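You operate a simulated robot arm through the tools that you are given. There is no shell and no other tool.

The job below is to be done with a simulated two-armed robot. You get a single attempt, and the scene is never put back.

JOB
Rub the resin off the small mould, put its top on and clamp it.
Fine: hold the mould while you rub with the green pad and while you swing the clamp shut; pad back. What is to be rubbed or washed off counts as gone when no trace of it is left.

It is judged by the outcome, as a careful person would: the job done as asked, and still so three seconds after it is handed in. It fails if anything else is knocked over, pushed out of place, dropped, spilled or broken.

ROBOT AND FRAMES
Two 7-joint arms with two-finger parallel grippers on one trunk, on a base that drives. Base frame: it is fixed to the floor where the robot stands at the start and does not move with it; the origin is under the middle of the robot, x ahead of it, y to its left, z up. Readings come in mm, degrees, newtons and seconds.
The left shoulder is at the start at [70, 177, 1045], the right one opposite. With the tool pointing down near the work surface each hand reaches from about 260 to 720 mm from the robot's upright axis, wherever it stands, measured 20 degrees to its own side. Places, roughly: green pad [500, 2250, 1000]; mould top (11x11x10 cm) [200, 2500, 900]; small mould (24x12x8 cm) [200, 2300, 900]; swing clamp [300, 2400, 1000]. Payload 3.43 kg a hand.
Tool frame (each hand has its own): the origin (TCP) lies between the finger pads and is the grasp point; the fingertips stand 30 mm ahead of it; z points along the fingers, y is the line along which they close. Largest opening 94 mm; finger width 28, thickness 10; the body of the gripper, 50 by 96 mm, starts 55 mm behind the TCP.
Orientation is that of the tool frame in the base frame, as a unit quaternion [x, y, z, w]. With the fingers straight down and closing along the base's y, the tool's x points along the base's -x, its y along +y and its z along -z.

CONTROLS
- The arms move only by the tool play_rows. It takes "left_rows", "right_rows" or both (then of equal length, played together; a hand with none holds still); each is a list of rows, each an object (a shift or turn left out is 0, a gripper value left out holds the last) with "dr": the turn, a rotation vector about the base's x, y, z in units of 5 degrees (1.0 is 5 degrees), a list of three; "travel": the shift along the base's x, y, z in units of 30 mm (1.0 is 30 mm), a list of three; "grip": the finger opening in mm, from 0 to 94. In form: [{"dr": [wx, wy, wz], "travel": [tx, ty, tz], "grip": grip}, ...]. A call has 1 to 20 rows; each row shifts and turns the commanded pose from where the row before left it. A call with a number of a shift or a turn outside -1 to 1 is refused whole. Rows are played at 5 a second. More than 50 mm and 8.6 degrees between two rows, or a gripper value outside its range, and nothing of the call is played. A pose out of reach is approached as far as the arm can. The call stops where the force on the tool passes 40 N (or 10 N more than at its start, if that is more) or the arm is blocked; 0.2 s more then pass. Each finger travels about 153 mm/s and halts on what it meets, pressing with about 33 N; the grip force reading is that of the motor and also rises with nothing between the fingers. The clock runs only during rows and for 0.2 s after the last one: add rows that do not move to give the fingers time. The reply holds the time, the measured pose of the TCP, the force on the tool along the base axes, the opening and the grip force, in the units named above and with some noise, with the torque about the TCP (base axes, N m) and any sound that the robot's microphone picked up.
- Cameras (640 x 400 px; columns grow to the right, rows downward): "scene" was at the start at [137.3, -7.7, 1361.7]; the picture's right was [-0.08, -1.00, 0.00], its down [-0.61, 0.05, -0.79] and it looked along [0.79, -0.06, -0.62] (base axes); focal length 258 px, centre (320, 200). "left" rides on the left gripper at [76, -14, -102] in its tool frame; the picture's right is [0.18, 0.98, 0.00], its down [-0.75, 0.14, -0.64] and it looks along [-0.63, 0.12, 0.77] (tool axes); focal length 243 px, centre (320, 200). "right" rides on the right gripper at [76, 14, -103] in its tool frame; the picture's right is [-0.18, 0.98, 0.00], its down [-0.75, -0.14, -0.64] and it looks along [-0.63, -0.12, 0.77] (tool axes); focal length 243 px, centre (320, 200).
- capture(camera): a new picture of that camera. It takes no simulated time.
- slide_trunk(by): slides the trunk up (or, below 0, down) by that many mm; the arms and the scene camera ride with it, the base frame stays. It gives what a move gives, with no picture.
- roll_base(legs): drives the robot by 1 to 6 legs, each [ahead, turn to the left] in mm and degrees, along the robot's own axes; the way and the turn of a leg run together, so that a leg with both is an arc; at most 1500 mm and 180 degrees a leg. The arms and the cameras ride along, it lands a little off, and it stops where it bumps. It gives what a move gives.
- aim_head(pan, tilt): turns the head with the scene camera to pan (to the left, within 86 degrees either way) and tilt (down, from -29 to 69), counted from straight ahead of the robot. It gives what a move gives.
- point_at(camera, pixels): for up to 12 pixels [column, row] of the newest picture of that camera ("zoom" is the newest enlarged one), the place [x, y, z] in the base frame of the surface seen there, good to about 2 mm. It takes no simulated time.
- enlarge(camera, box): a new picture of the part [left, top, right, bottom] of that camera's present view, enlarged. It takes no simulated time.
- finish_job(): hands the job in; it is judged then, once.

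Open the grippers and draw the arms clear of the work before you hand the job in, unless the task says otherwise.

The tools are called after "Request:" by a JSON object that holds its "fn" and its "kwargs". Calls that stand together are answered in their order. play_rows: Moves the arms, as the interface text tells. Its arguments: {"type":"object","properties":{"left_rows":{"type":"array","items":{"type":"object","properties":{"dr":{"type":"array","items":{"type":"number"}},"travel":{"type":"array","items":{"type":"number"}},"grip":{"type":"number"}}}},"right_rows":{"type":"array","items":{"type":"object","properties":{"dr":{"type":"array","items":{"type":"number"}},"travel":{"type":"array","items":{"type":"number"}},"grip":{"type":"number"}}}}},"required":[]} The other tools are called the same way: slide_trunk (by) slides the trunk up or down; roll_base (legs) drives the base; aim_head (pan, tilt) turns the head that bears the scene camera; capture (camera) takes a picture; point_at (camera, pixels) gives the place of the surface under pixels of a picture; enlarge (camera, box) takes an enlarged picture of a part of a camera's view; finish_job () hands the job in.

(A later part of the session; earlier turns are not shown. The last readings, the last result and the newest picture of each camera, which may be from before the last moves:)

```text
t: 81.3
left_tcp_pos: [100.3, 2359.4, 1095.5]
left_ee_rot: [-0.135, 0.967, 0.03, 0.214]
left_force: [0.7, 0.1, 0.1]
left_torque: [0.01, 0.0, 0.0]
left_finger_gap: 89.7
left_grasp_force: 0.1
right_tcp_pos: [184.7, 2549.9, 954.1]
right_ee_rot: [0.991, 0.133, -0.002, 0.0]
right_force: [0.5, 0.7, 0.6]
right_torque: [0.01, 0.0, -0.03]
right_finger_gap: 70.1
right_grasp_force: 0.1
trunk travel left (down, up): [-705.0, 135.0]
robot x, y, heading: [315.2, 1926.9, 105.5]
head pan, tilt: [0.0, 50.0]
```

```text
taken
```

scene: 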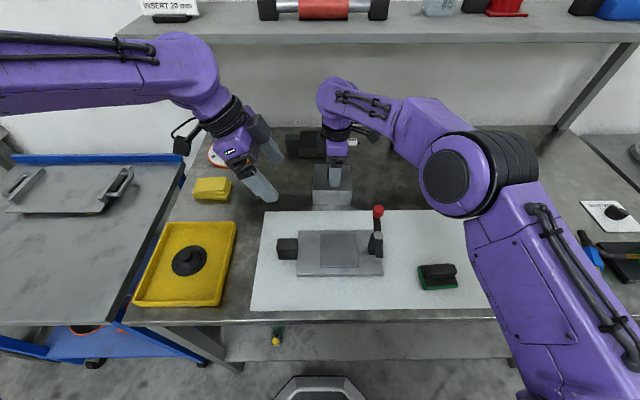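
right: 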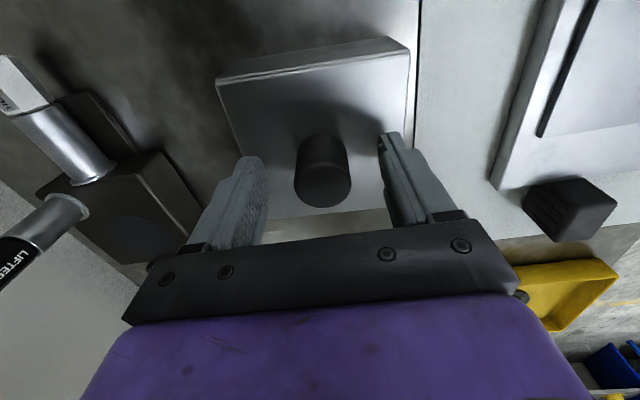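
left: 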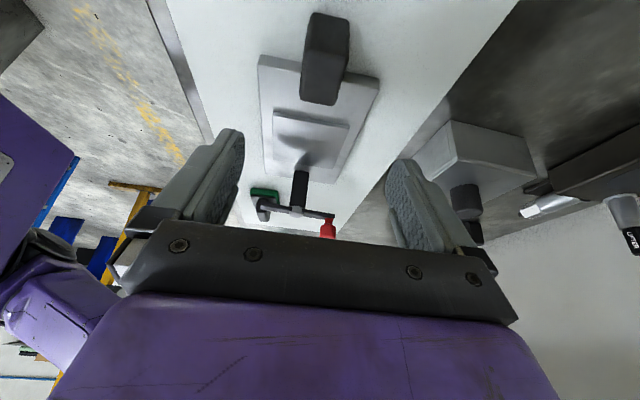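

The fingers straddle the knob (323,170). I correct y by −3 mm and close.

Request:
{"fn": "play_rows", "kwargs": {"right_rows": [{"travel": [0, -0.1, 0]}, {"grip": 45}, {"grip": 5}, {}, {}, {}]}}

Request:
{"fn": "capture", "kwargs": {"camera": "right"}}

```text
t: 82.7
left_tcp_pos: [100.7, 2358.9, 1096.1]
left_ee_rot: [-0.135, 0.967, 0.03, 0.215]
left_force: [-0.3, -0.1, 0.7]
left_torque: [-0.02, 0.02, 0.0]
left_finger_gap: 90.4
left_grasp_force: 0.0
right_tcp_pos: [183.5, 2545.9, 953.4]
right_ee_rot: [0.991, 0.133, -0.002, 0.0]
right_force: [-0.5, -0.2, 1.8]
right_torque: [0.06, -0.08, -0.02]
right_finger_gap: 30.0
right_grasp_force: 32.7
trunk travel left (down, up): [-705.0, 135.0]
robot x, y, heading: [317.8, 1928.0, 105.6]
head pan, tilt: [0.0, 50.0]
```

```text
taken
```

right: 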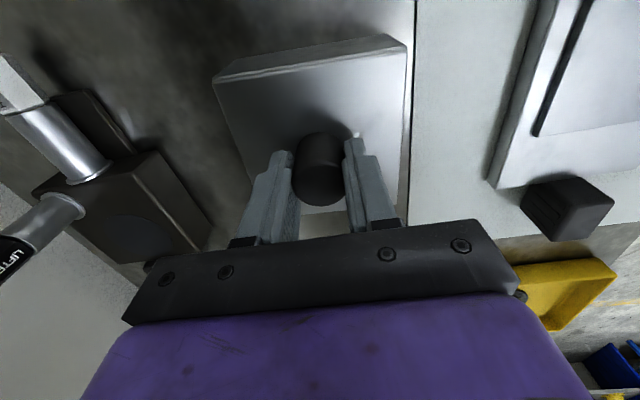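

Gripped at 30 mm. I lift the top 60 mm and check.

Request:
{"fn": "play_rows", "kwargs": {"right_rows": [{"travel": [0, 0, 0.3]}, {"travel": [0, 0, 0.5]}, {"travel": [0, 0, 0.6]}, {"travel": [0, 0, 0.6]}, {}, {}]}}

Request:
{"fn": "capture", "kwargs": {"camera": "scene"}}

Request:
{"fn": "capture", "kwargs": {"camera": "right"}}

Request:
{"fn": "capture", "kwargs": {"camera": "left"}}

```text
t: 84.1
left_tcp_pos: [99.6, 2361.5, 1095.3]
left_ee_rot: [-0.135, 0.967, 0.03, 0.214]
left_force: [-0.3, -0.2, -1.1]
left_torque: [-0.01, -0.01, 0.02]
left_finger_gap: 90.1
left_grasp_force: 0.1
right_tcp_pos: [186.2, 2545.3, 1012.9]
right_ee_rot: [0.991, 0.133, -0.003, 0.002]
right_force: [-0.5, 0.4, -2.5]
right_torque: [-0.01, 0.02, -0.02]
right_finger_gap: 30.2
right_grasp_force: 32.9
trunk travel left (down, up): [-705.0, 135.0]
robot x, y, heading: [315.3, 1928.4, 105.7]
head pan, tilt: [0.0, 50.0]
```

```text
taken
```

scene: 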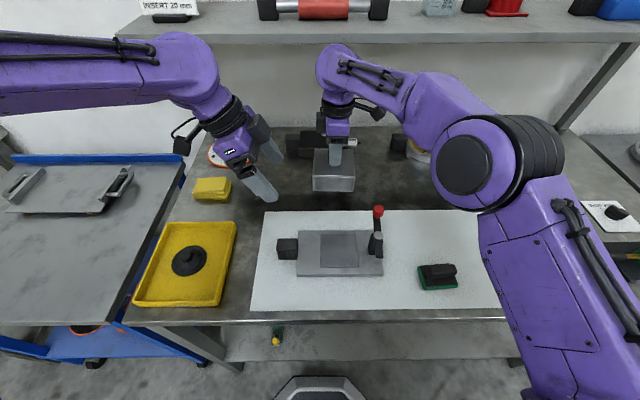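

```text
taken
```

right: 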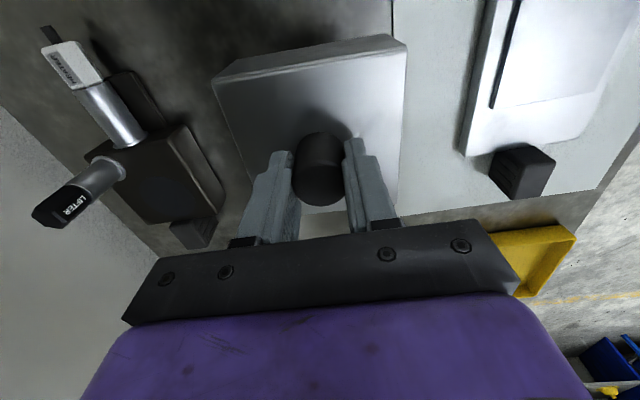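

```text
taken
```

left: 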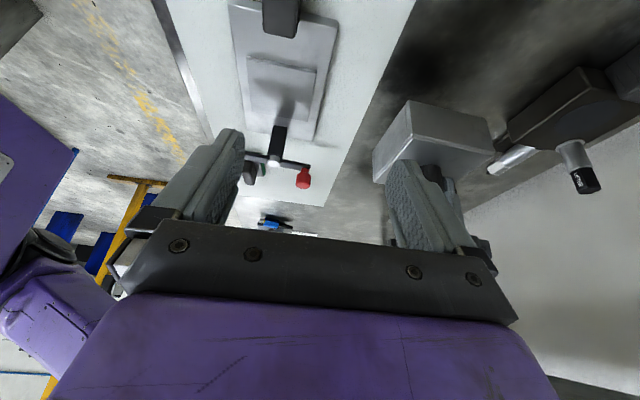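

The top is lifted (weight ~2.5 N). I shift the left hand outward and carry the top over the pedestal, turning +3.6°.

Request:
{"fn": "play_rows", "kwargs": {"left_rows": [{"travel": [-0.7, -0.2, 0]}, {"travel": [-0.7, -0.2, 0]}, {"travel": [-0.7, -0.2, 0]}, {}, {}, {}, {}, {}, {}, {}], "right_rows": [{"travel": [0.24, -0.815, 0], "dr": [0, 0, 0.09]}, {"travel": [0.24, -0.815, 0], "dr": [0, 0, 0.09]}, {"travel": [0.24, -0.815, 0], "dr": [0, 0, 0.09]}, {"travel": [0.25, -0.815, 0], "dr": [0, 0, 0.09]}, {"travel": [0.25, -0.815, 0], "dr": [0, 0, 0.09]}, {"travel": [0.26, -0.815, 0], "dr": [0, 0, 0.09]}, {"travel": [0.26, -0.815, 0], "dr": [0, 0, 0.09]}, {"travel": [0.26, -0.79, 0], "dr": [0, 0, 0.09]}, {}, {}]}}

Request:
{"fn": "capture", "kwargs": {"camera": "right"}}

Request:
{"fn": "enlarge", "kwargs": {"camera": "scene", "box": [240, 160, 480, 310]}}

Request:
{"fn": "capture", "kwargs": {"camera": "left"}}

```text
t: 86.3
left_tcp_pos: [36.1, 2343.0, 1095.6]
left_ee_rot: [-0.135, 0.967, 0.031, 0.214]
left_force: [-0.6, 0.5, -0.5]
left_torque: [0.01, -0.03, 0.0]
left_finger_gap: 90.0
left_grasp_force: 0.0
right_tcp_pos: [244.9, 2349.1, 1013.3]
right_ee_rot: [0.986, 0.164, -0.003, 0.001]
right_force: [-0.4, 0.4, -1.1]
right_torque: [0.04, 0.01, 0.04]
right_finger_gap: 30.1
right_grasp_force: 33.1
trunk travel left (down, up): [-705.0, 135.0]
robot x, y, heading: [319.1, 1925.9, 105.5]
head pan, tilt: [0.0, 50.0]
```

```text
taken
```

right: 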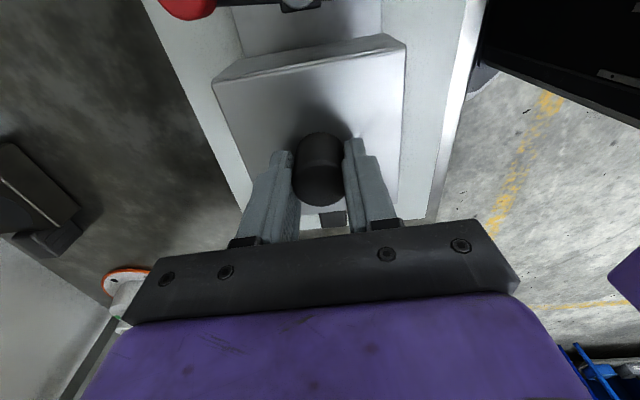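

```text
2.67 times, centred on (360, 235) of scene
```

zoom: 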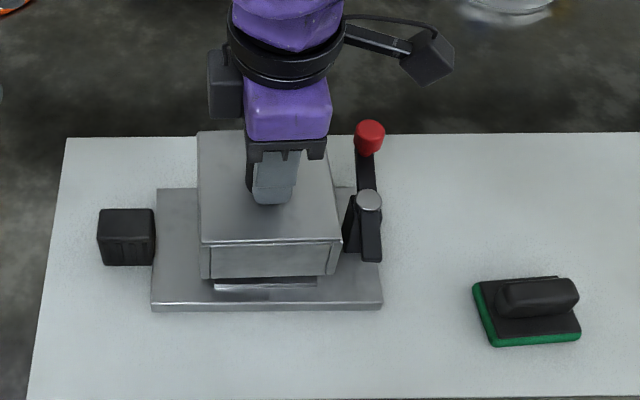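

```text
taken
```

left: 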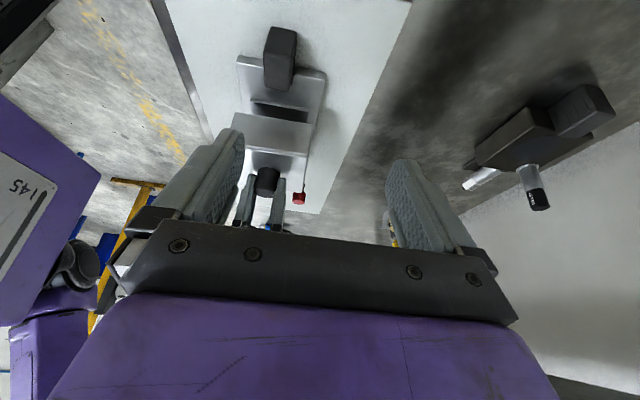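

I measure the held top's corners to check its yaw and position over the pedestal.

Request:
{"fn": "point_at", "kwargs": {"camera": "zoom", "pixels": [[215, 262], [245, 262], [290, 262], [325, 262], [203, 235], [335, 235], [202, 140], [205, 200], [320, 200], [335, 220], [160, 300], [375, 298]]}}

Request:
{"fn": "enlarge", "kwargs": {"camera": "right", "box": [200, 20, 420, 220]}}

Request:
{"fn": "point_at", "kwargs": {"camera": "zoom", "pixels": [[155, 130], [495, 45], [180, 190], [210, 260], [490, 120], [485, 250], [480, 330], [300, 95], [400, 70], [320, 300]]}}

```text
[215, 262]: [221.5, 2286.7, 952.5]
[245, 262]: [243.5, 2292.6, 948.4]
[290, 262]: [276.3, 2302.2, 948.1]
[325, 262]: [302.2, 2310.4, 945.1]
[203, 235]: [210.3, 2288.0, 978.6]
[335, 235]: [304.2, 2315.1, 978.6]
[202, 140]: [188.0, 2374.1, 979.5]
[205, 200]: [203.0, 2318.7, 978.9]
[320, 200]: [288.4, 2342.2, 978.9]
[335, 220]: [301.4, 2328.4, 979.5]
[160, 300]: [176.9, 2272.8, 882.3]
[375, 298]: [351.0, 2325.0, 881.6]
```

```text
2.00 times, centred on (310, 120) of right
```

zoom: 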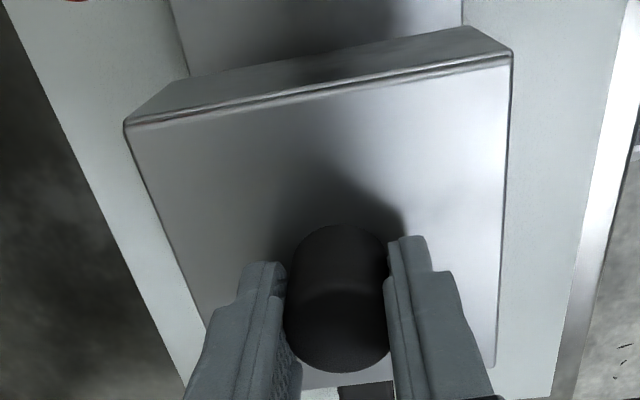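

```text
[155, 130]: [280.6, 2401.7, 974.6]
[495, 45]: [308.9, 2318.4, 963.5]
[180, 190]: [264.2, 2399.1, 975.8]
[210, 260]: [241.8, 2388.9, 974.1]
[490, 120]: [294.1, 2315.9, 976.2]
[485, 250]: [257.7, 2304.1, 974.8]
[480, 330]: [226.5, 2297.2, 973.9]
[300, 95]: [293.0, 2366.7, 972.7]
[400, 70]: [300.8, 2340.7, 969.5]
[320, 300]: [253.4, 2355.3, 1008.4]
```

Yaw matches within 0.5° and the centre is within ~2 mm. I apply a small correction (+1,+1.8 mm) and lower until just above the pedestal.

Request:
{"fn": "play_rows", "kwargs": {"right_rows": [{"travel": [0.035, 0.06, -0.3]}, {"travel": [0, 0, -0.4]}, {"travel": [0, 0, -0.2]}, {}, {}]}}

Request:
{"fn": "enlarge", "kwargs": {"camera": "scene", "box": [280, 190, 400, 290]}}

Request:
{"fn": "capture", "kwargs": {"camera": "left"}}

Request:
{"fn": "enlarge", "kwargs": {"camera": "left", "box": [210, 20, 350, 220]}}

```text
t: 87.5
left_tcp_pos: [35.7, 2343.6, 1096.8]
left_ee_rot: [-0.135, 0.967, 0.03, 0.214]
left_force: [1.1, 0.1, -0.9]
left_torque: [0.01, -0.01, -0.02]
left_finger_gap: 89.8
left_grasp_force: 0.1
right_tcp_pos: [246.2, 2353.5, 986.1]
right_ee_rot: [0.986, 0.164, -0.003, 0.002]
right_force: [0.1, 0.2, -1.6]
right_torque: [-0.03, -0.02, -0.01]
right_finger_gap: 30.0
right_grasp_force: 33.5
trunk travel left (down, up): [-705.0, 135.0]
robot x, y, heading: [317.0, 1928.9, 105.6]
head pan, tilt: [0.0, 50.0]
```

```text
4.00 times, centred on (340, 240) of scene
```

zoom: 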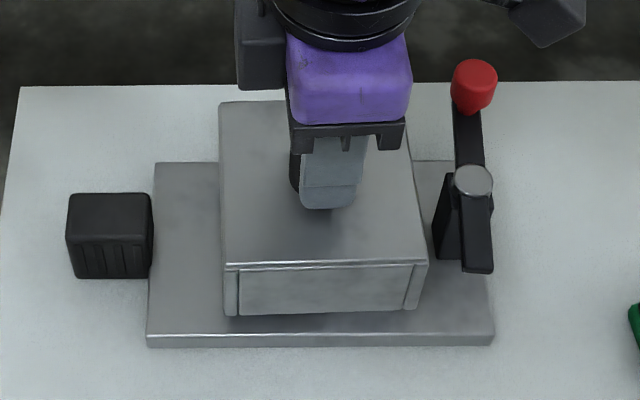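

```text
taken
```

left: 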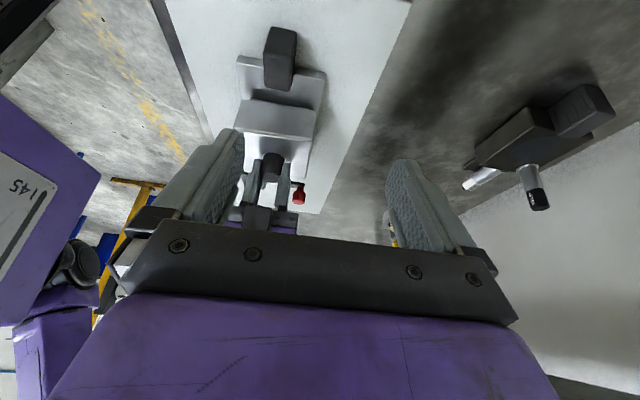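

```text
2.00 times, centred on (280, 120) of left
```

zoom: 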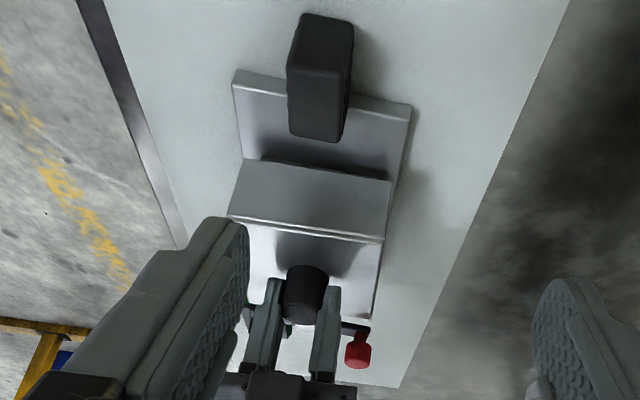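

I re-measure the top's faces relative to the pedestal/plate at this height.

Request:
{"fn": "point_at", "kwargs": {"camera": "zoom", "pixels": [[250, 180], [350, 195], [310, 200], [242, 215], [382, 240], [378, 280], [300, 235], [240, 90], [405, 115], [375, 310]]}}

Request:
{"fn": "enlarge", "kwargs": {"camera": "scene", "box": [280, 190, 400, 290]}}

Request:
{"fn": "point_at", "kwargs": {"camera": "zoom", "pixels": [[250, 290], [290, 290], [330, 290], [370, 288], [400, 286], [232, 292], [412, 285], [224, 250], [422, 245], [226, 200], [414, 200], [160, 320]]}}

```text
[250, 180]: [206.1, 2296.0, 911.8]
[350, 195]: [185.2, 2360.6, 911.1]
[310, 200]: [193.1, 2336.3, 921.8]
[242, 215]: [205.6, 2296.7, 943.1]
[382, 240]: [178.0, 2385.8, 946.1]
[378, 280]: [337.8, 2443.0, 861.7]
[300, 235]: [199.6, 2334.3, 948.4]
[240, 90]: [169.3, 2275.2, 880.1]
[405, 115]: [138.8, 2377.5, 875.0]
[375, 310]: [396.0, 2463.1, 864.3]
```

```text
4.00 times, centred on (340, 240) of scene
```

zoom: 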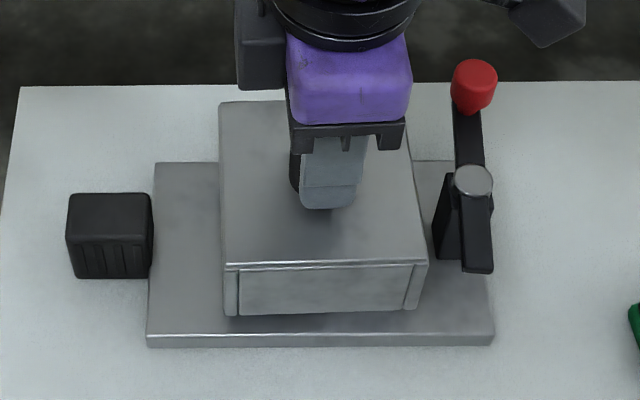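

```text
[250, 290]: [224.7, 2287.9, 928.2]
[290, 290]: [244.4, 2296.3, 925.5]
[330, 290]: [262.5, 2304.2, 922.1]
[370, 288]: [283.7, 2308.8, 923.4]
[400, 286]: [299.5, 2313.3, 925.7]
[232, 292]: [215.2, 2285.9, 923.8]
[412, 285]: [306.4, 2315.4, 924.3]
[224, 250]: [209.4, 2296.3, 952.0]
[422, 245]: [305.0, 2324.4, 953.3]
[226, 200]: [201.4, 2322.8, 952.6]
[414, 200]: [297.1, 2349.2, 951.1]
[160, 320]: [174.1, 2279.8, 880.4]
```

The top sits ~2 mm toward −u of the pedestal centre; I shift +2 mm in x and lower in small steps.

Request:
{"fn": "play_rows", "kwargs": {"right_rows": [{"travel": [0.073, -0.015, 0]}, {"travel": [0, 0, -0.12]}, {"travel": [0, 0, -0.1]}, {}]}}

Request:
{"fn": "play_rows", "kwargs": {"right_rows": [{"travel": [0, 0, -0.07]}, {}]}}

Request:
{"fn": "play_rows", "kwargs": {"right_rows": [{"travel": [0, 0, -0.07]}, {}]}}

```text
t: 88.5
left_tcp_pos: [35.8, 2343.0, 1096.0]
left_ee_rot: [-0.135, 0.967, 0.03, 0.214]
left_force: [-0.3, -0.2, 0.4]
left_torque: [-0.03, -0.02, 0.02]
left_finger_gap: 90.1
left_grasp_force: 0.1
right_tcp_pos: [249.2, 2352.2, 979.6]
right_ee_rot: [0.986, 0.164, -0.002, 0.002]
right_force: [0.2, 0.1, -1.3]
right_torque: [0.0, 0.0, 0.01]
right_finger_gap: 30.2
right_grasp_force: 33.0
trunk travel left (down, up): [-705.0, 135.0]
robot x, y, heading: [319.9, 1929.3, 105.5]
head pan, tilt: [0.0, 50.0]
```

```text
t: 89.1
left_tcp_pos: [38.0, 2343.1, 1097.5]
left_ee_rot: [-0.135, 0.967, 0.03, 0.214]
left_force: [0.2, -0.1, -0.6]
left_torque: [-0.03, -0.01, 0.0]
left_finger_gap: 89.7
left_grasp_force: 0.2
right_tcp_pos: [248.4, 2352.7, 978.4]
right_ee_rot: [0.986, 0.165, -0.003, 0.0]
right_force: [0.7, 1.1, 8.3]
right_torque: [-0.27, -0.28, 0.01]
right_finger_gap: 30.1
right_grasp_force: 33.1
trunk travel left (down, up): [-705.0, 135.0]
robot x, y, heading: [318.0, 1929.9, 105.5]
head pan, tilt: [0.0, 50.0]
```

```text
t: 89.7
left_tcp_pos: [36.8, 2341.8, 1097.4]
left_ee_rot: [-0.135, 0.967, 0.031, 0.214]
left_force: [0.2, 0.7, 0.6]
left_torque: [-0.03, 0.0, 0.01]
left_finger_gap: 90.0
left_grasp_force: 0.0
right_tcp_pos: [248.2, 2353.9, 977.4]
right_ee_rot: [0.987, 0.163, -0.003, -0.002]
right_force: [0.7, 6.8, 29.3]
right_torque: [-0.44, -0.27, -0.08]
right_finger_gap: 30.1
right_grasp_force: 33.3
trunk travel left (down, up): [-705.0, 135.0]
robot x, y, heading: [317.9, 1930.8, 105.4]
head pan, tilt: [0.0, 50.0]
```

Contact came at z≈978, i.e. the top rests on the pedestal's rim rather than over it; the torque points to the near side touching. I lift slightly and look again at alignment.

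Request:
{"fn": "play_rows", "kwargs": {"right_rows": [{"travel": [0, 0, 0.15]}, {"travel": [0, 0, 0.1]}, {}, {}]}}

Request:
{"fn": "enlarge", "kwargs": {"camera": "scene", "box": [290, 200, 390, 285]}}

Request:
{"fn": "point_at", "kwargs": {"camera": "zoom", "pixels": [[225, 285], [260, 285], [300, 285], [340, 285], [380, 285], [205, 285], [412, 285], [195, 235], [420, 235], [190, 200], [410, 200], [192, 150]]}}

Request:
{"fn": "enlarge", "kwargs": {"camera": "left", "box": [210, 20, 350, 150]}}

```text
t: 90.7
left_tcp_pos: [36.2, 2343.4, 1095.7]
left_ee_rot: [-0.135, 0.967, 0.03, 0.215]
left_force: [0.0, 0.4, 0.4]
left_torque: [0.0, -0.02, 0.01]
left_finger_gap: 89.8
left_grasp_force: 0.0
right_tcp_pos: [247.7, 2354.0, 982.2]
right_ee_rot: [0.986, 0.164, -0.002, 0.0]
right_force: [0.1, 0.0, -1.9]
right_torque: [-0.01, 0.02, -0.02]
right_finger_gap: 30.2
right_grasp_force: 33.1
trunk travel left (down, up): [-705.0, 135.0]
robot x, y, heading: [316.3, 1926.6, 105.3]
head pan, tilt: [0.0, 50.0]
```

```text
4.71 times, centred on (340, 242) of scene
```

zoom: 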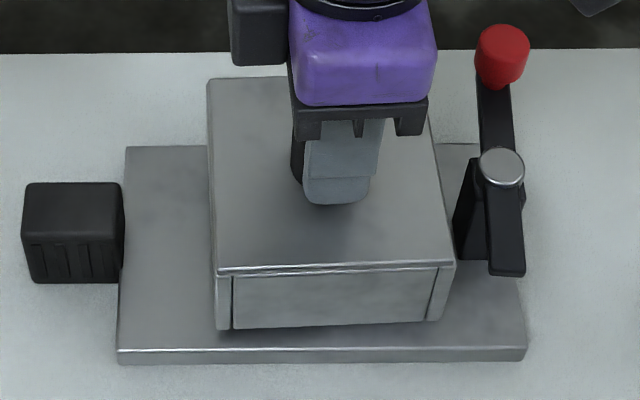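

```text
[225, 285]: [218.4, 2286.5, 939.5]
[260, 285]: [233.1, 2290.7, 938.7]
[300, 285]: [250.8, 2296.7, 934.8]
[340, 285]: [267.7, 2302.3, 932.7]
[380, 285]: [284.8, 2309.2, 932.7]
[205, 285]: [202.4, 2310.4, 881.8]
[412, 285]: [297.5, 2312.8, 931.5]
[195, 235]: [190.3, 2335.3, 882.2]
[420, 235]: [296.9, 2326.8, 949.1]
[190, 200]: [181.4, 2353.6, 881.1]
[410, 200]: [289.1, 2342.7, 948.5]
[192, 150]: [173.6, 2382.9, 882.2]
```

```text
3.08 times, centred on (280, 85) of left
```

zoom: 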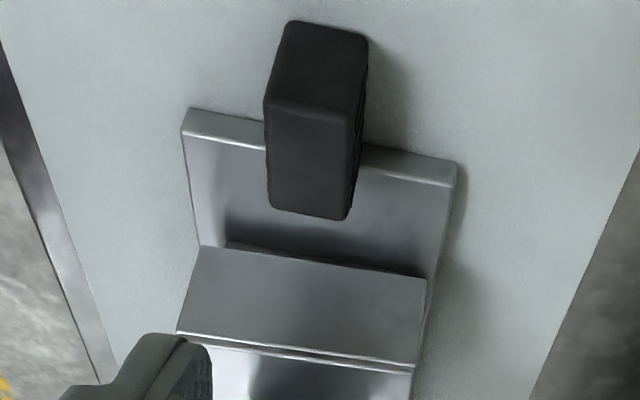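

The top's front edge is turned about 1.7° too far left versus the plate, and contact was at the near-right corner. I turn it −1.7° and shift 1.5 mm toward the robot, then lower gently.

Request:
{"fn": "play_rows", "kwargs": {"right_rows": [{"dr": [0, 0, -0.34], "travel": [0.014, -0.048, 0]}, {"travel": [0, 0, -0.08]}, {"travel": [0, 0, -0.06]}, {}]}}

Request:
{"fn": "play_rows", "kwargs": {"right_rows": [{"travel": [0, 0, -0.06]}, {}]}}

```text
t: 91.7
left_tcp_pos: [35.6, 2344.3, 1097.6]
left_ee_rot: [-0.135, 0.967, 0.03, 0.215]
left_force: [0.2, 0.0, -0.3]
left_torque: [0.0, 0.0, -0.05]
left_finger_gap: 89.8
left_grasp_force: 0.1
right_tcp_pos: [248.7, 2351.4, 980.2]
right_ee_rot: [0.989, 0.149, -0.002, 0.001]
right_force: [-0.6, -0.2, -2.2]
right_torque: [0.0, 0.03, 0.01]
right_finger_gap: 30.1
right_grasp_force: 33.1
trunk travel left (down, up): [-705.0, 135.0]
robot x, y, heading: [320.2, 1932.6, 105.4]
head pan, tilt: [0.0, 50.0]
```

```text
t: 92.3
left_tcp_pos: [35.9, 2343.9, 1095.5]
left_ee_rot: [-0.135, 0.967, 0.03, 0.215]
left_force: [0.2, 0.5, 0.1]
left_torque: [0.01, 0.01, 0.01]
left_finger_gap: 90.0
left_grasp_force: 0.0
right_tcp_pos: [248.9, 2352.3, 976.5]
right_ee_rot: [0.989, 0.15, -0.002, 0.002]
right_force: [0.2, -0.1, -1.6]
right_torque: [-0.02, 0.0, -0.01]
right_finger_gap: 30.0
right_grasp_force: 32.7
trunk travel left (down, up): [-705.0, 135.0]
robot x, y, heading: [319.6, 1928.7, 105.6]
head pan, tilt: [0.0, 50.0]
```

Now z=976.5 without contact — below the earlier contact height, so it is going over the pedestal. I keep lowering.

Request:
{"fn": "play_rows", "kwargs": {"right_rows": [{"travel": [0, 0, -0.07]}, {}]}}

Request:
{"fn": "play_rows", "kwargs": {"right_rows": [{"travel": [0, 0, -0.07]}, {}]}}

```text
t: 92.9
left_tcp_pos: [36.3, 2343.7, 1096.6]
left_ee_rot: [-0.135, 0.967, 0.029, 0.214]
left_force: [0.5, 0.5, -0.2]
left_torque: [0.02, 0.04, -0.02]
left_finger_gap: 89.9
left_grasp_force: 0.0
right_tcp_pos: [247.1, 2351.0, 975.3]
right_ee_rot: [0.989, 0.149, -0.002, 0.002]
right_force: [0.8, -0.1, -0.5]
right_torque: [-0.03, 0.0, -0.01]
right_finger_gap: 30.1
right_grasp_force: 33.1
trunk travel left (down, up): [-705.0, 135.0]
robot x, y, heading: [321.3, 1929.7, 105.6]
head pan, tilt: [0.0, 50.0]
```

```text
t: 93.5
left_tcp_pos: [36.6, 2343.0, 1097.0]
left_ee_rot: [-0.135, 0.967, 0.03, 0.215]
left_force: [-0.6, 0.8, 1.0]
left_torque: [-0.05, 0.01, -0.02]
left_finger_gap: 90.0
left_grasp_force: 0.2
right_tcp_pos: [247.3, 2352.3, 973.4]
right_ee_rot: [0.989, 0.149, -0.003, 0.0]
right_force: [0.5, 0.9, 1.4]
right_torque: [-0.03, 0.01, 0.01]
right_finger_gap: 29.9
right_grasp_force: 32.7
trunk travel left (down, up): [-705.0, 135.0]
robot x, y, heading: [318.1, 1929.6, 105.4]
head pan, tilt: [0.0, 50.0]
```

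Request:
{"fn": "play_rows", "kwargs": {"right_rows": [{"travel": [0, 0, -0.05]}, {}]}}

Request:
{"fn": "enlarge", "kwargs": {"camera": "scene", "box": [290, 200, 390, 285]}}

Request:
{"fn": "enlarge", "kwargs": {"camera": "left", "box": [210, 20, 350, 150]}}

```text
t: 94.1
left_tcp_pos: [36.6, 2343.6, 1096.4]
left_ee_rot: [-0.134, 0.967, 0.03, 0.214]
left_force: [-0.1, -0.3, -0.7]
left_torque: [0.04, 0.02, -0.02]
left_finger_gap: 89.8
left_grasp_force: 0.0
right_tcp_pos: [249.4, 2351.7, 972.3]
right_ee_rot: [0.989, 0.149, -0.002, -0.001]
right_force: [0.2, 0.1, 9.2]
right_torque: [0.02, -0.37, -0.05]
right_finger_gap: 30.2
right_grasp_force: 32.8
trunk travel left (down, up): [-705.0, 135.0]
robot x, y, heading: [318.0, 1929.8, 105.4]
head pan, tilt: [0.0, 50.0]
```

```text
4.71 times, centred on (340, 242) of scene
```

zoom: 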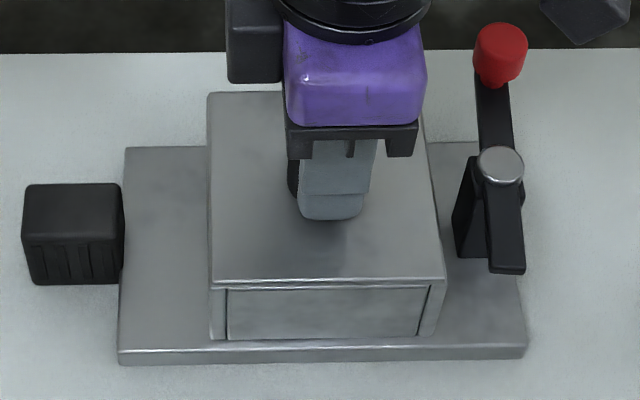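

```text
3.08 times, centred on (280, 85) of left
```

zoom: 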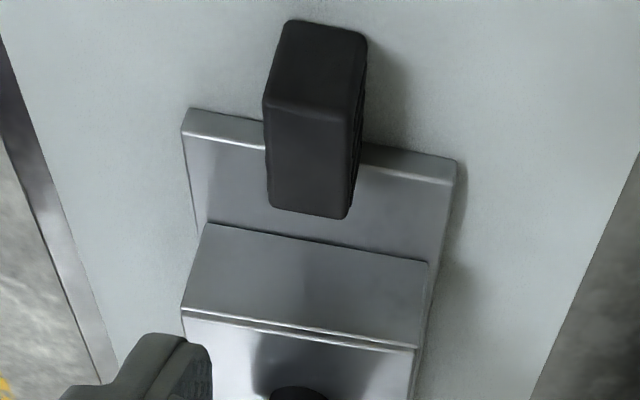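

The top is seated at z≈972 on the plate (gap gone at zoom (320,340)). I ease off, open and rise.

Request:
{"fn": "play_rows", "kwargs": {"right_rows": [{"travel": [0, 0, 0.02]}, {"grip": 40}, {"grip": 60}, {}, {"travel": [0, 0, 0.5]}, {"travel": [0, 0, 0.7]}, {"travel": [0, 0, 0.9]}, {"travel": [0, 0, 0.9]}, {}]}}

Request:
{"fn": "capture", "kwargs": {"camera": "right"}}

Request:
{"fn": "enlarge", "kwargs": {"camera": "scene", "box": [290, 190, 410, 285]}}

Request:
{"fn": "point_at", "kwargs": {"camera": "zoom", "pixels": [[250, 180], [330, 160], [270, 230], [350, 230], [300, 120], [460, 60], [463, 95], [463, 130], [463, 152], [470, 200], [472, 235], [440, 210]]}}

```text
t: 96.1
left_tcp_pos: [36.1, 2342.9, 1096.8]
left_ee_rot: [-0.134, 0.967, 0.03, 0.214]
left_force: [-0.4, 0.2, -1.1]
left_torque: [0.03, 0.02, -0.02]
left_finger_gap: 89.9
left_grasp_force: 0.1
right_tcp_pos: [246.7, 2351.9, 1061.4]
right_ee_rot: [0.989, 0.149, -0.003, 0.001]
right_force: [-0.4, 0.1, 0.2]
right_torque: [-0.02, 0.03, 0.05]
right_finger_gap: 60.0
right_grasp_force: 0.0
trunk travel left (down, up): [-705.0, 135.0]
robot x, y, heading: [315.8, 1926.2, 105.5]
head pan, tilt: [0.0, 50.0]
```

```text
taken
```

right: 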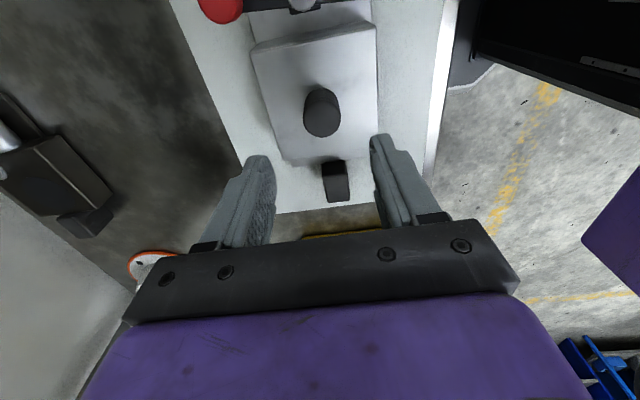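

```text
4.21 times, centred on (350, 238) of scene
```

zoom: 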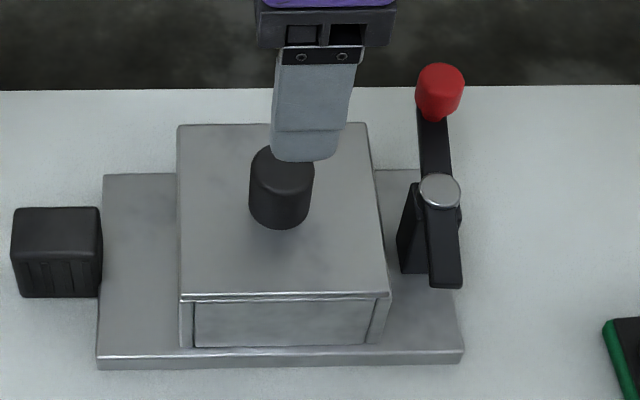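

```text
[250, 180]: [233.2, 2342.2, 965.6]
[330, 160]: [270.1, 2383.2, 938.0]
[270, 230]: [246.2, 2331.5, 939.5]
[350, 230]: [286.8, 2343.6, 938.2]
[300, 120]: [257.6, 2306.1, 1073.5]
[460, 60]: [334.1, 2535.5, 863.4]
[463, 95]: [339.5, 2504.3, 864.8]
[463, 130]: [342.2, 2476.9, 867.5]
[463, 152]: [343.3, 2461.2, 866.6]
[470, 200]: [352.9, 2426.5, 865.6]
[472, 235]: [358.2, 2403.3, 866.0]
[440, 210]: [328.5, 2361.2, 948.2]
```

The top sits flat (surface z≈938.5) and the clamp bar is just above that at ≈947. I move the right hand to the right of the clamp to view it, and bring the left hand back above the block handle.

Request:
{"fn": "play_rows", "kwargs": {"left_rows": [{"grip": 90}, {}, {}, {"travel": [0.6, -0.18, -0.3]}, {"travel": [0.6, -0.18, -0.5]}, {"travel": [0.6, -0.18, -0.8]}, {"travel": [0.6, -0.18, -0.8]}, {"travel": [0.6, -0.16, -0.8]}, {"travel": [0, 0, -0.8]}, {}], "right_rows": [{"travel": [0.3, 0.1, 0.5]}, {"travel": [0.9, 0.25, 0]}, {"travel": [0.9, 0.25, 0]}, {"travel": [0.9, 0.25, 0]}, {"travel": [0.9, 0.25, 0]}, {"travel": [0.9, 0.25, 0]}, {"travel": [0.5, 0.15, 0]}, {}, {}, {}]}}

Request:
{"fn": "capture", "kwargs": {"camera": "right"}}

Request:
{"fn": "capture", "kwargs": {"camera": "left"}}

Request:
{"fn": "capture", "kwargs": {"camera": "scene"}}

```text
t: 98.3
left_tcp_pos: [128.0, 2314.0, 973.9]
left_ee_rot: [-0.135, 0.967, 0.029, 0.215]
left_force: [0.6, 0.6, -0.4]
left_torque: [0.0, 0.02, 0.01]
left_finger_gap: 90.0
left_grasp_force: 0.0
right_tcp_pos: [408.4, 2397.2, 1077.7]
right_ee_rot: [0.989, 0.15, -0.002, 0.0]
right_force: [0.2, -0.1, 0.5]
right_torque: [0.02, 0.0, -0.03]
right_finger_gap: 60.0
right_grasp_force: 0.1
trunk travel left (down, up): [-705.0, 135.0]
robot x, y, heading: [319.2, 1930.4, 105.8]
head pan, tilt: [0.0, 50.0]
```

```text
taken
```

right: 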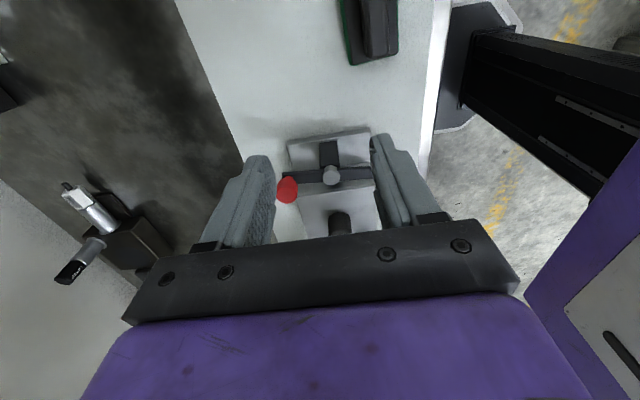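

```text
taken
```

left: 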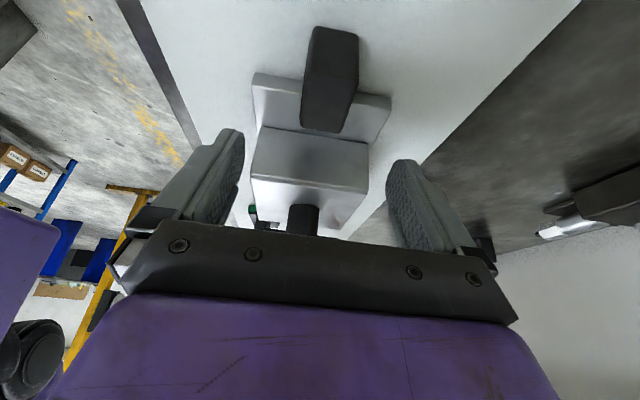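

```text
taken
```

scene: 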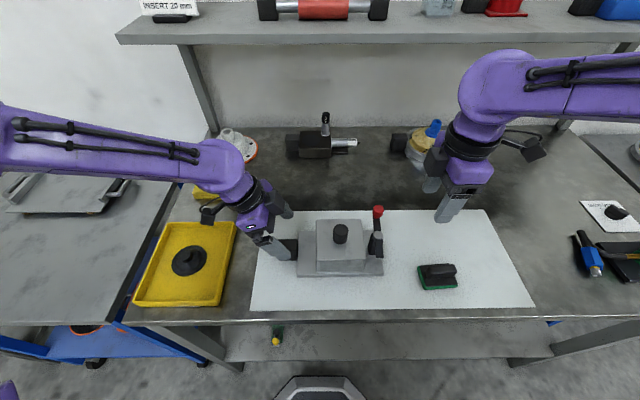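

The left fingers straddle the block again (330,80). I zoom in on the clamp and measure it.

Request:
{"fn": "enlarge", "kwargs": {"camera": "right", "box": [270, 120, 400, 240]}}

Request:
{"fn": "point_at", "kwargs": {"camera": "zoom", "pixels": [[110, 225], [85, 240], [180, 195], [225, 195], [300, 190], [380, 185], [410, 180], [300, 105], [300, 150], [290, 240], [120, 190], [335, 350]]}}

Request:
{"fn": "enlarge", "kwargs": {"camera": "scene", "box": [355, 195, 405, 265]}}

Request:
{"fn": "point_at", "kwargs": {"camera": "zoom", "pixels": [[295, 65], [295, 85], [300, 140], [295, 105], [290, 190], [320, 190], [300, 230], [290, 290], [280, 340], [260, 300], [330, 300], [320, 345]]}}

```text
3.33 times, centred on (335, 180) of right
```

zoom: 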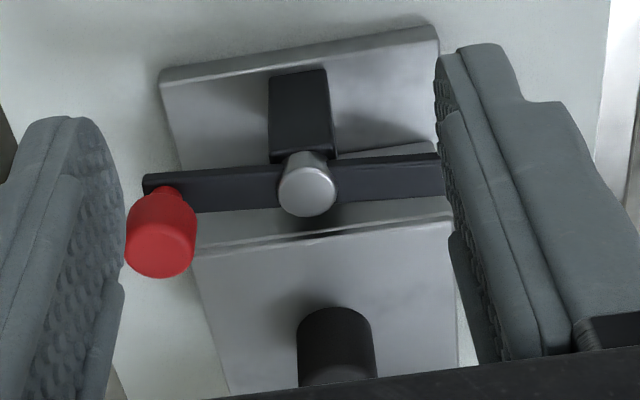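

```text
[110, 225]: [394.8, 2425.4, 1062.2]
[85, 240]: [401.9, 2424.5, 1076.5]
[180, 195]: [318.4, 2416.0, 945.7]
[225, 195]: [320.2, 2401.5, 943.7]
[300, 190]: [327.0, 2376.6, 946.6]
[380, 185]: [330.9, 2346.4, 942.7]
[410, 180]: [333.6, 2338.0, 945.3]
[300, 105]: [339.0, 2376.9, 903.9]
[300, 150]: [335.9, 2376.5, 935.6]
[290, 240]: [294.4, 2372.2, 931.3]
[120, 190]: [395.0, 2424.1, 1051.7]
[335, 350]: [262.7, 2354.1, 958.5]
```

```text
5.71 times, centred on (380, 230) of scene
```

zoom: 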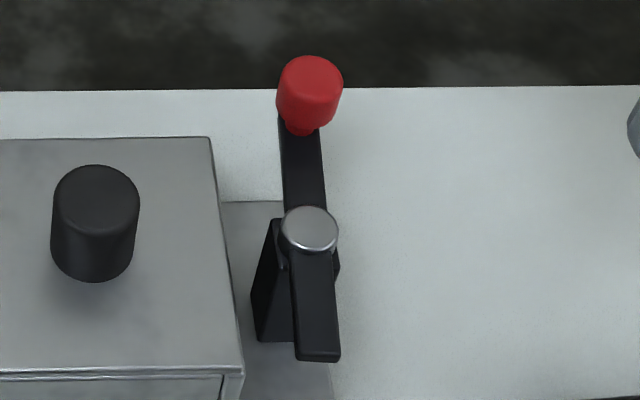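

```text
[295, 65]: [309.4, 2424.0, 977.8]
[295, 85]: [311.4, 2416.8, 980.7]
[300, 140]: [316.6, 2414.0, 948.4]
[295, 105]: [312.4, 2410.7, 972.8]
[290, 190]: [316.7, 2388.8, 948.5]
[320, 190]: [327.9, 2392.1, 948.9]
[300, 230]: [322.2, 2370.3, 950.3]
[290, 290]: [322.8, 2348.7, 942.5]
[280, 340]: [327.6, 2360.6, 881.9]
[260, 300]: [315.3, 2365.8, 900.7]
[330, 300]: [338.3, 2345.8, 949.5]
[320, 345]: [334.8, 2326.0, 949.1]
```

Pivot at ≈(326,2373), knob at ≈(315,2419), z 950–981; bar clears the top. I first re-grip the block handle with the left hand, and close the right fingers to use as a pusher, moving them above the left of the red knob.

Request:
{"fn": "play_rows", "kwargs": {"left_rows": [{"travel": [-0.02, 0.05, -0.6]}, {"travel": [-0.02, 0.05, -0.6]}, {"travel": [0, 0, -0.6]}, {"travel": [0, 0, -0.5]}, {}, {"grip": 60}, {"grip": 42}, {"grip": 10}, {}, {}, {}], "right_rows": [{"grip": 30, "travel": [-0.6, 0.05, 0]}, {"grip": 0, "travel": [-0.8, 0.07, 0]}, {"travel": [-0.8, 0.07, 0]}, {"travel": [-0.8, 0.07, 0]}, {"travel": [-0.8, 0.07, 0]}, {"travel": [-0.3, 0.07, 0]}, {}, {}, {}, {}, {}]}}

Request:
{"fn": "capture", "kwargs": {"camera": "right"}}

Request:
{"fn": "capture", "kwargs": {"camera": "left"}}

Request:
{"fn": "enlarge", "kwargs": {"camera": "scene", "box": [260, 160, 440, 290]}}

```text
t: 100.7
left_tcp_pos: [125.5, 2318.3, 907.6]
left_ee_rot: [-0.135, 0.967, 0.029, 0.214]
left_force: [0.4, -0.1, -0.2]
left_torque: [0.02, 0.03, -0.15]
left_finger_gap: 36.3
left_grasp_force: 33.1
right_tcp_pos: [284.2, 2410.3, 1075.6]
right_ee_rot: [0.989, 0.149, -0.002, 0.002]
right_force: [0.4, 0.1, 0.4]
right_torque: [0.03, 0.0, 0.01]
right_finger_gap: 0.3
right_grasp_force: 32.6
trunk travel left (down, up): [-705.0, 135.0]
robot x, y, heading: [317.8, 1926.3, 105.4]
head pan, tilt: [0.0, 50.0]
```

```text
taken
```

right: 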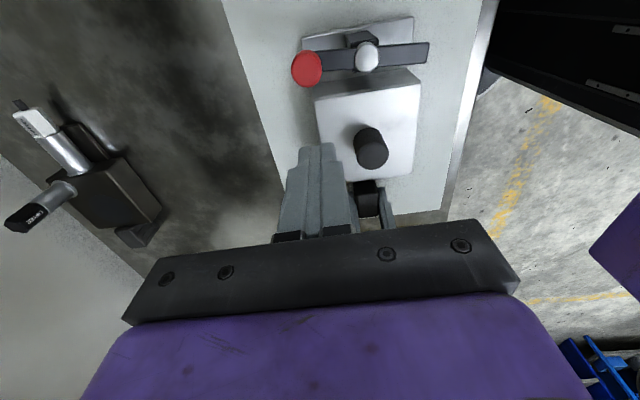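

```text
taken
```

left: 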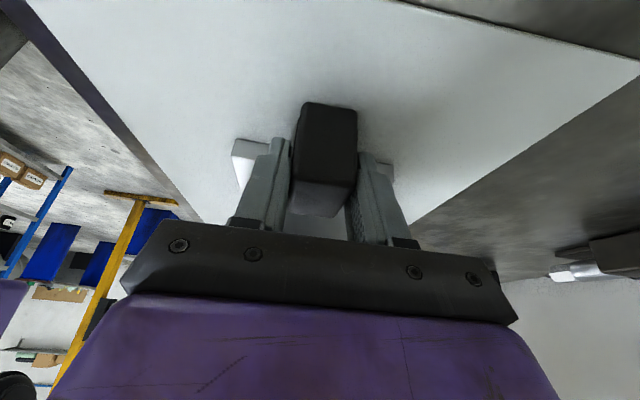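

```text
3.08 times, centred on (350, 225) of scene
```

zoom: 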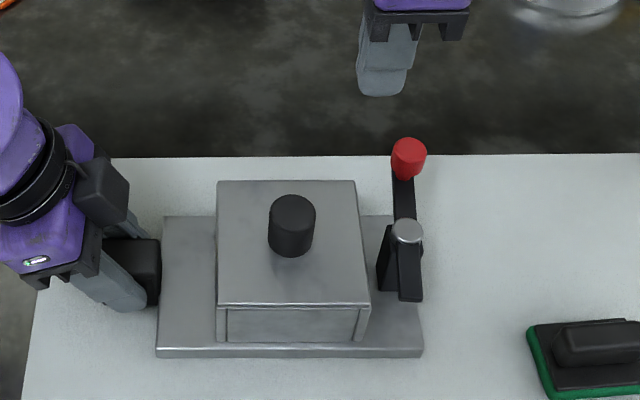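

Left holds the mould again (36 mm). I measure the red knob's top from the right camera (307,68).

Request:
{"fn": "enlarge", "kwargs": {"camera": "right", "box": [270, 20, 450, 130]}}

Request:
{"fn": "point_at", "kwargs": {"camera": "zoom", "pixels": [[125, 175], [100, 175], [155, 180], [130, 145], [130, 205], [340, 125], [380, 115], [510, 115], [535, 85], [540, 115], [230, 130], [200, 150]]}}

```text
3.56 times, centred on (360, 75) of right
```

zoom: 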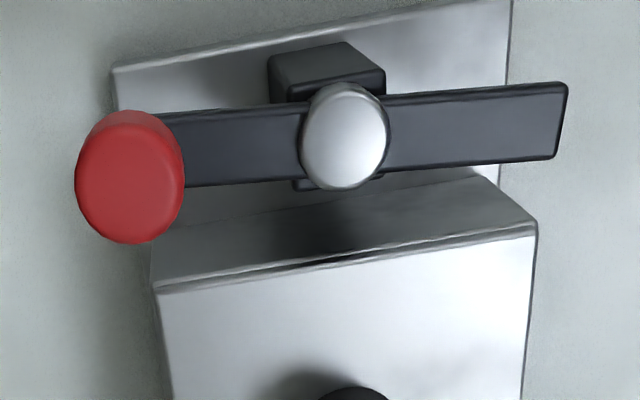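

```text
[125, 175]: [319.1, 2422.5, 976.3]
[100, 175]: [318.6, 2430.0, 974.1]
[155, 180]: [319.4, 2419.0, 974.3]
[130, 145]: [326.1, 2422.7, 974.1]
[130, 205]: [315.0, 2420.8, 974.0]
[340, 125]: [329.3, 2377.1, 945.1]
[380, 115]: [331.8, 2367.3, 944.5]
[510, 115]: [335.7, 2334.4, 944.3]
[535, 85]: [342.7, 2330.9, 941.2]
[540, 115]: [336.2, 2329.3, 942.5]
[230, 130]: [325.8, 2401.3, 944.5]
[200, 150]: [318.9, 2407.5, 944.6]
```

Knob centre ≈(316.5,2421). I lower the closed fingers to z≈986, left of the knob.

Request:
{"fn": "play_rows", "kwargs": {"right_rows": [{"travel": [0, 0.05, -0.8]}, {"travel": [0, 0.05, -0.8]}, {"travel": [0, 0, -0.8]}, {"travel": [0, 0, -0.58]}, {}, {}]}}

Request:
{"fn": "capture", "kwargs": {"camera": "right"}}

Request:
{"fn": "enlarge", "kwargs": {"camera": "scene", "box": [300, 170, 420, 260]}}

```text
t: 102.1
left_tcp_pos: [125.6, 2318.5, 907.4]
left_ee_rot: [-0.135, 0.967, 0.03, 0.215]
left_force: [0.6, 0.2, -0.2]
left_torque: [-0.05, 0.14, -0.08]
left_finger_gap: 36.4
left_grasp_force: 33.4
right_tcp_pos: [283.8, 2412.0, 987.6]
right_ee_rot: [0.989, 0.15, -0.003, 0.002]
right_force: [0.1, 0.6, -0.3]
right_torque: [-0.01, -0.01, -0.03]
right_finger_gap: 0.0
right_grasp_force: 32.9
trunk travel left (down, up): [-705.0, 135.0]
robot x, y, heading: [317.7, 1925.2, 105.7]
head pan, tilt: [0.0, 50.0]
```

```text
taken
```

right: 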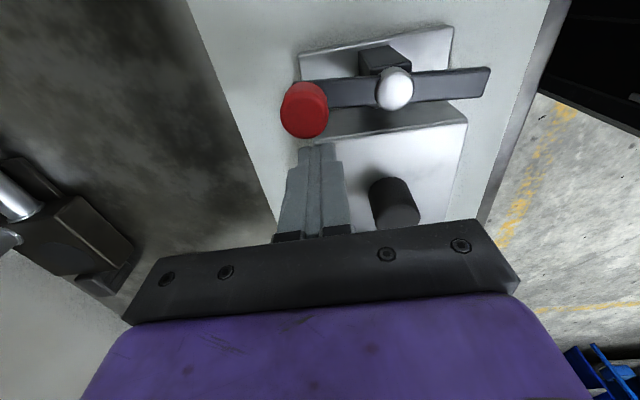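

```text
4.44 times, centred on (360, 215) of scene
```

zoom: 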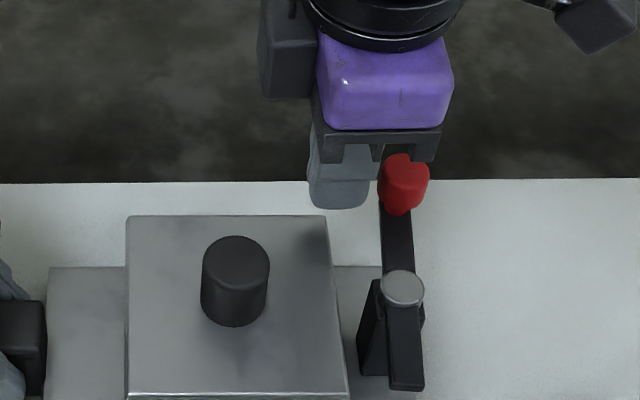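

The closed fingers stand left of the red knob with no contact. I push gently toward +x along the knob's arc and check that it yields.

Request:
{"fn": "play_rows", "kwargs": {"right_rows": [{"travel": [0.24, 0.1, 0]}, {"travel": [0.2, 0.15, 0]}, {"travel": [0.14, 0.08, 0]}, {"travel": [0.14, 0.07, 0]}, {}]}}

Request:
{"fn": "enlarge", "kwargs": {"camera": "scene", "box": [300, 170, 420, 260]}}

Request:
{"fn": "capture", "kwargs": {"camera": "right"}}

```text
t: 103.3
left_tcp_pos: [124.6, 2318.8, 907.4]
left_ee_rot: [-0.135, 0.967, 0.03, 0.215]
left_force: [3.6, 1.6, 0.3]
left_torque: [0.05, 0.09, -0.08]
left_finger_gap: 35.9
left_grasp_force: 33.1
right_tcp_pos: [306.8, 2424.3, 988.1]
right_ee_rot: [0.989, 0.15, -0.002, 0.001]
right_force: [-3.9, -2.2, -1.3]
right_torque: [0.0, 0.07, -0.04]
right_finger_gap: 0.0
right_grasp_force: 33.1
trunk travel left (down, up): [-705.0, 135.0]
robot x, y, heading: [318.7, 1929.0, 105.5]
head pan, tilt: [0.0, 50.0]
```

```text
4.44 times, centred on (360, 215) of scene
```

zoom: 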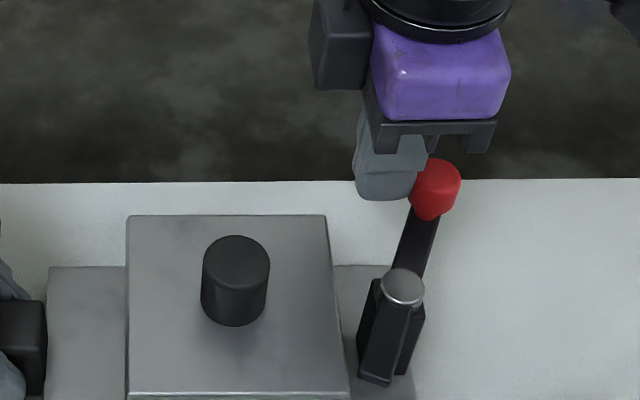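

```text
taken
```

right: 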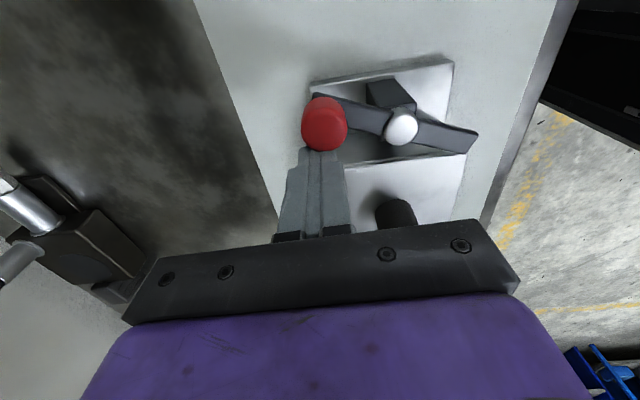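

The clamp yields (≈4 N) and its bare arm turns toward the top. I continue along the arc slowly.

Request:
{"fn": "play_rows", "kwargs": {"right_rows": [{"travel": [0.125, 0.046, 0]}, {"travel": [0.125, 0.046, 0]}, {"travel": [0.157, 0.024, 0]}, {"travel": [0.157, 0.024, 0]}, {"travel": [0.158, -0.005, 0]}, {"travel": [0.158, -0.005, 0]}, {"travel": [0.157, -0.03, 0]}, {"travel": [0.157, -0.03, 0]}, {}]}}

Request:
{"fn": "enlarge", "kwargs": {"camera": "scene", "box": [300, 170, 420, 260]}}

Request:
{"fn": "capture", "kwargs": {"camera": "right"}}

```text
t: 105.3
left_tcp_pos: [124.9, 2318.6, 907.9]
left_ee_rot: [-0.135, 0.967, 0.029, 0.216]
left_force: [-0.1, -0.4, 1.0]
left_torque: [0.06, -0.3, -0.02]
left_finger_gap: 36.0
left_grasp_force: 33.1
right_tcp_pos: [342.3, 2426.4, 986.3]
right_ee_rot: [0.989, 0.15, -0.003, 0.001]
right_force: [-0.1, 1.3, -0.3]
right_torque: [0.04, 0.02, 0.01]
right_finger_gap: 0.0
right_grasp_force: 33.1
trunk travel left (down, up): [-705.0, 135.0]
robot x, y, heading: [317.3, 1925.9, 105.4]
head pan, tilt: [0.0, 50.0]
```

```text
4.44 times, centred on (360, 215) of scene
```

zoom: 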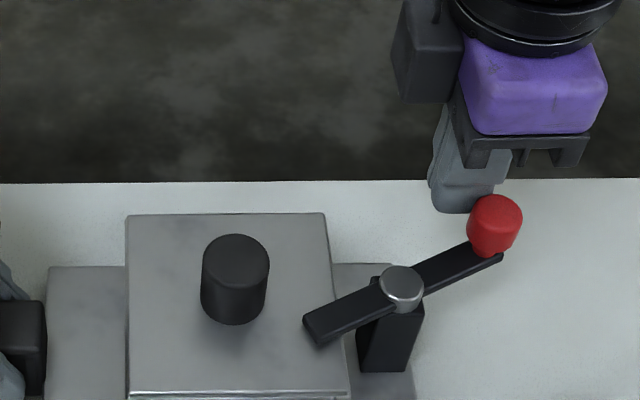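

```text
taken
```

right: 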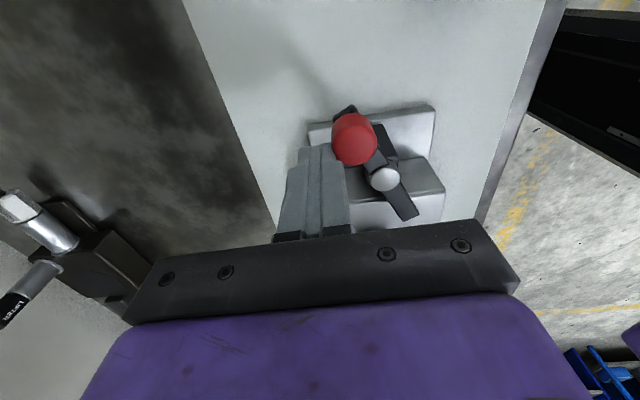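

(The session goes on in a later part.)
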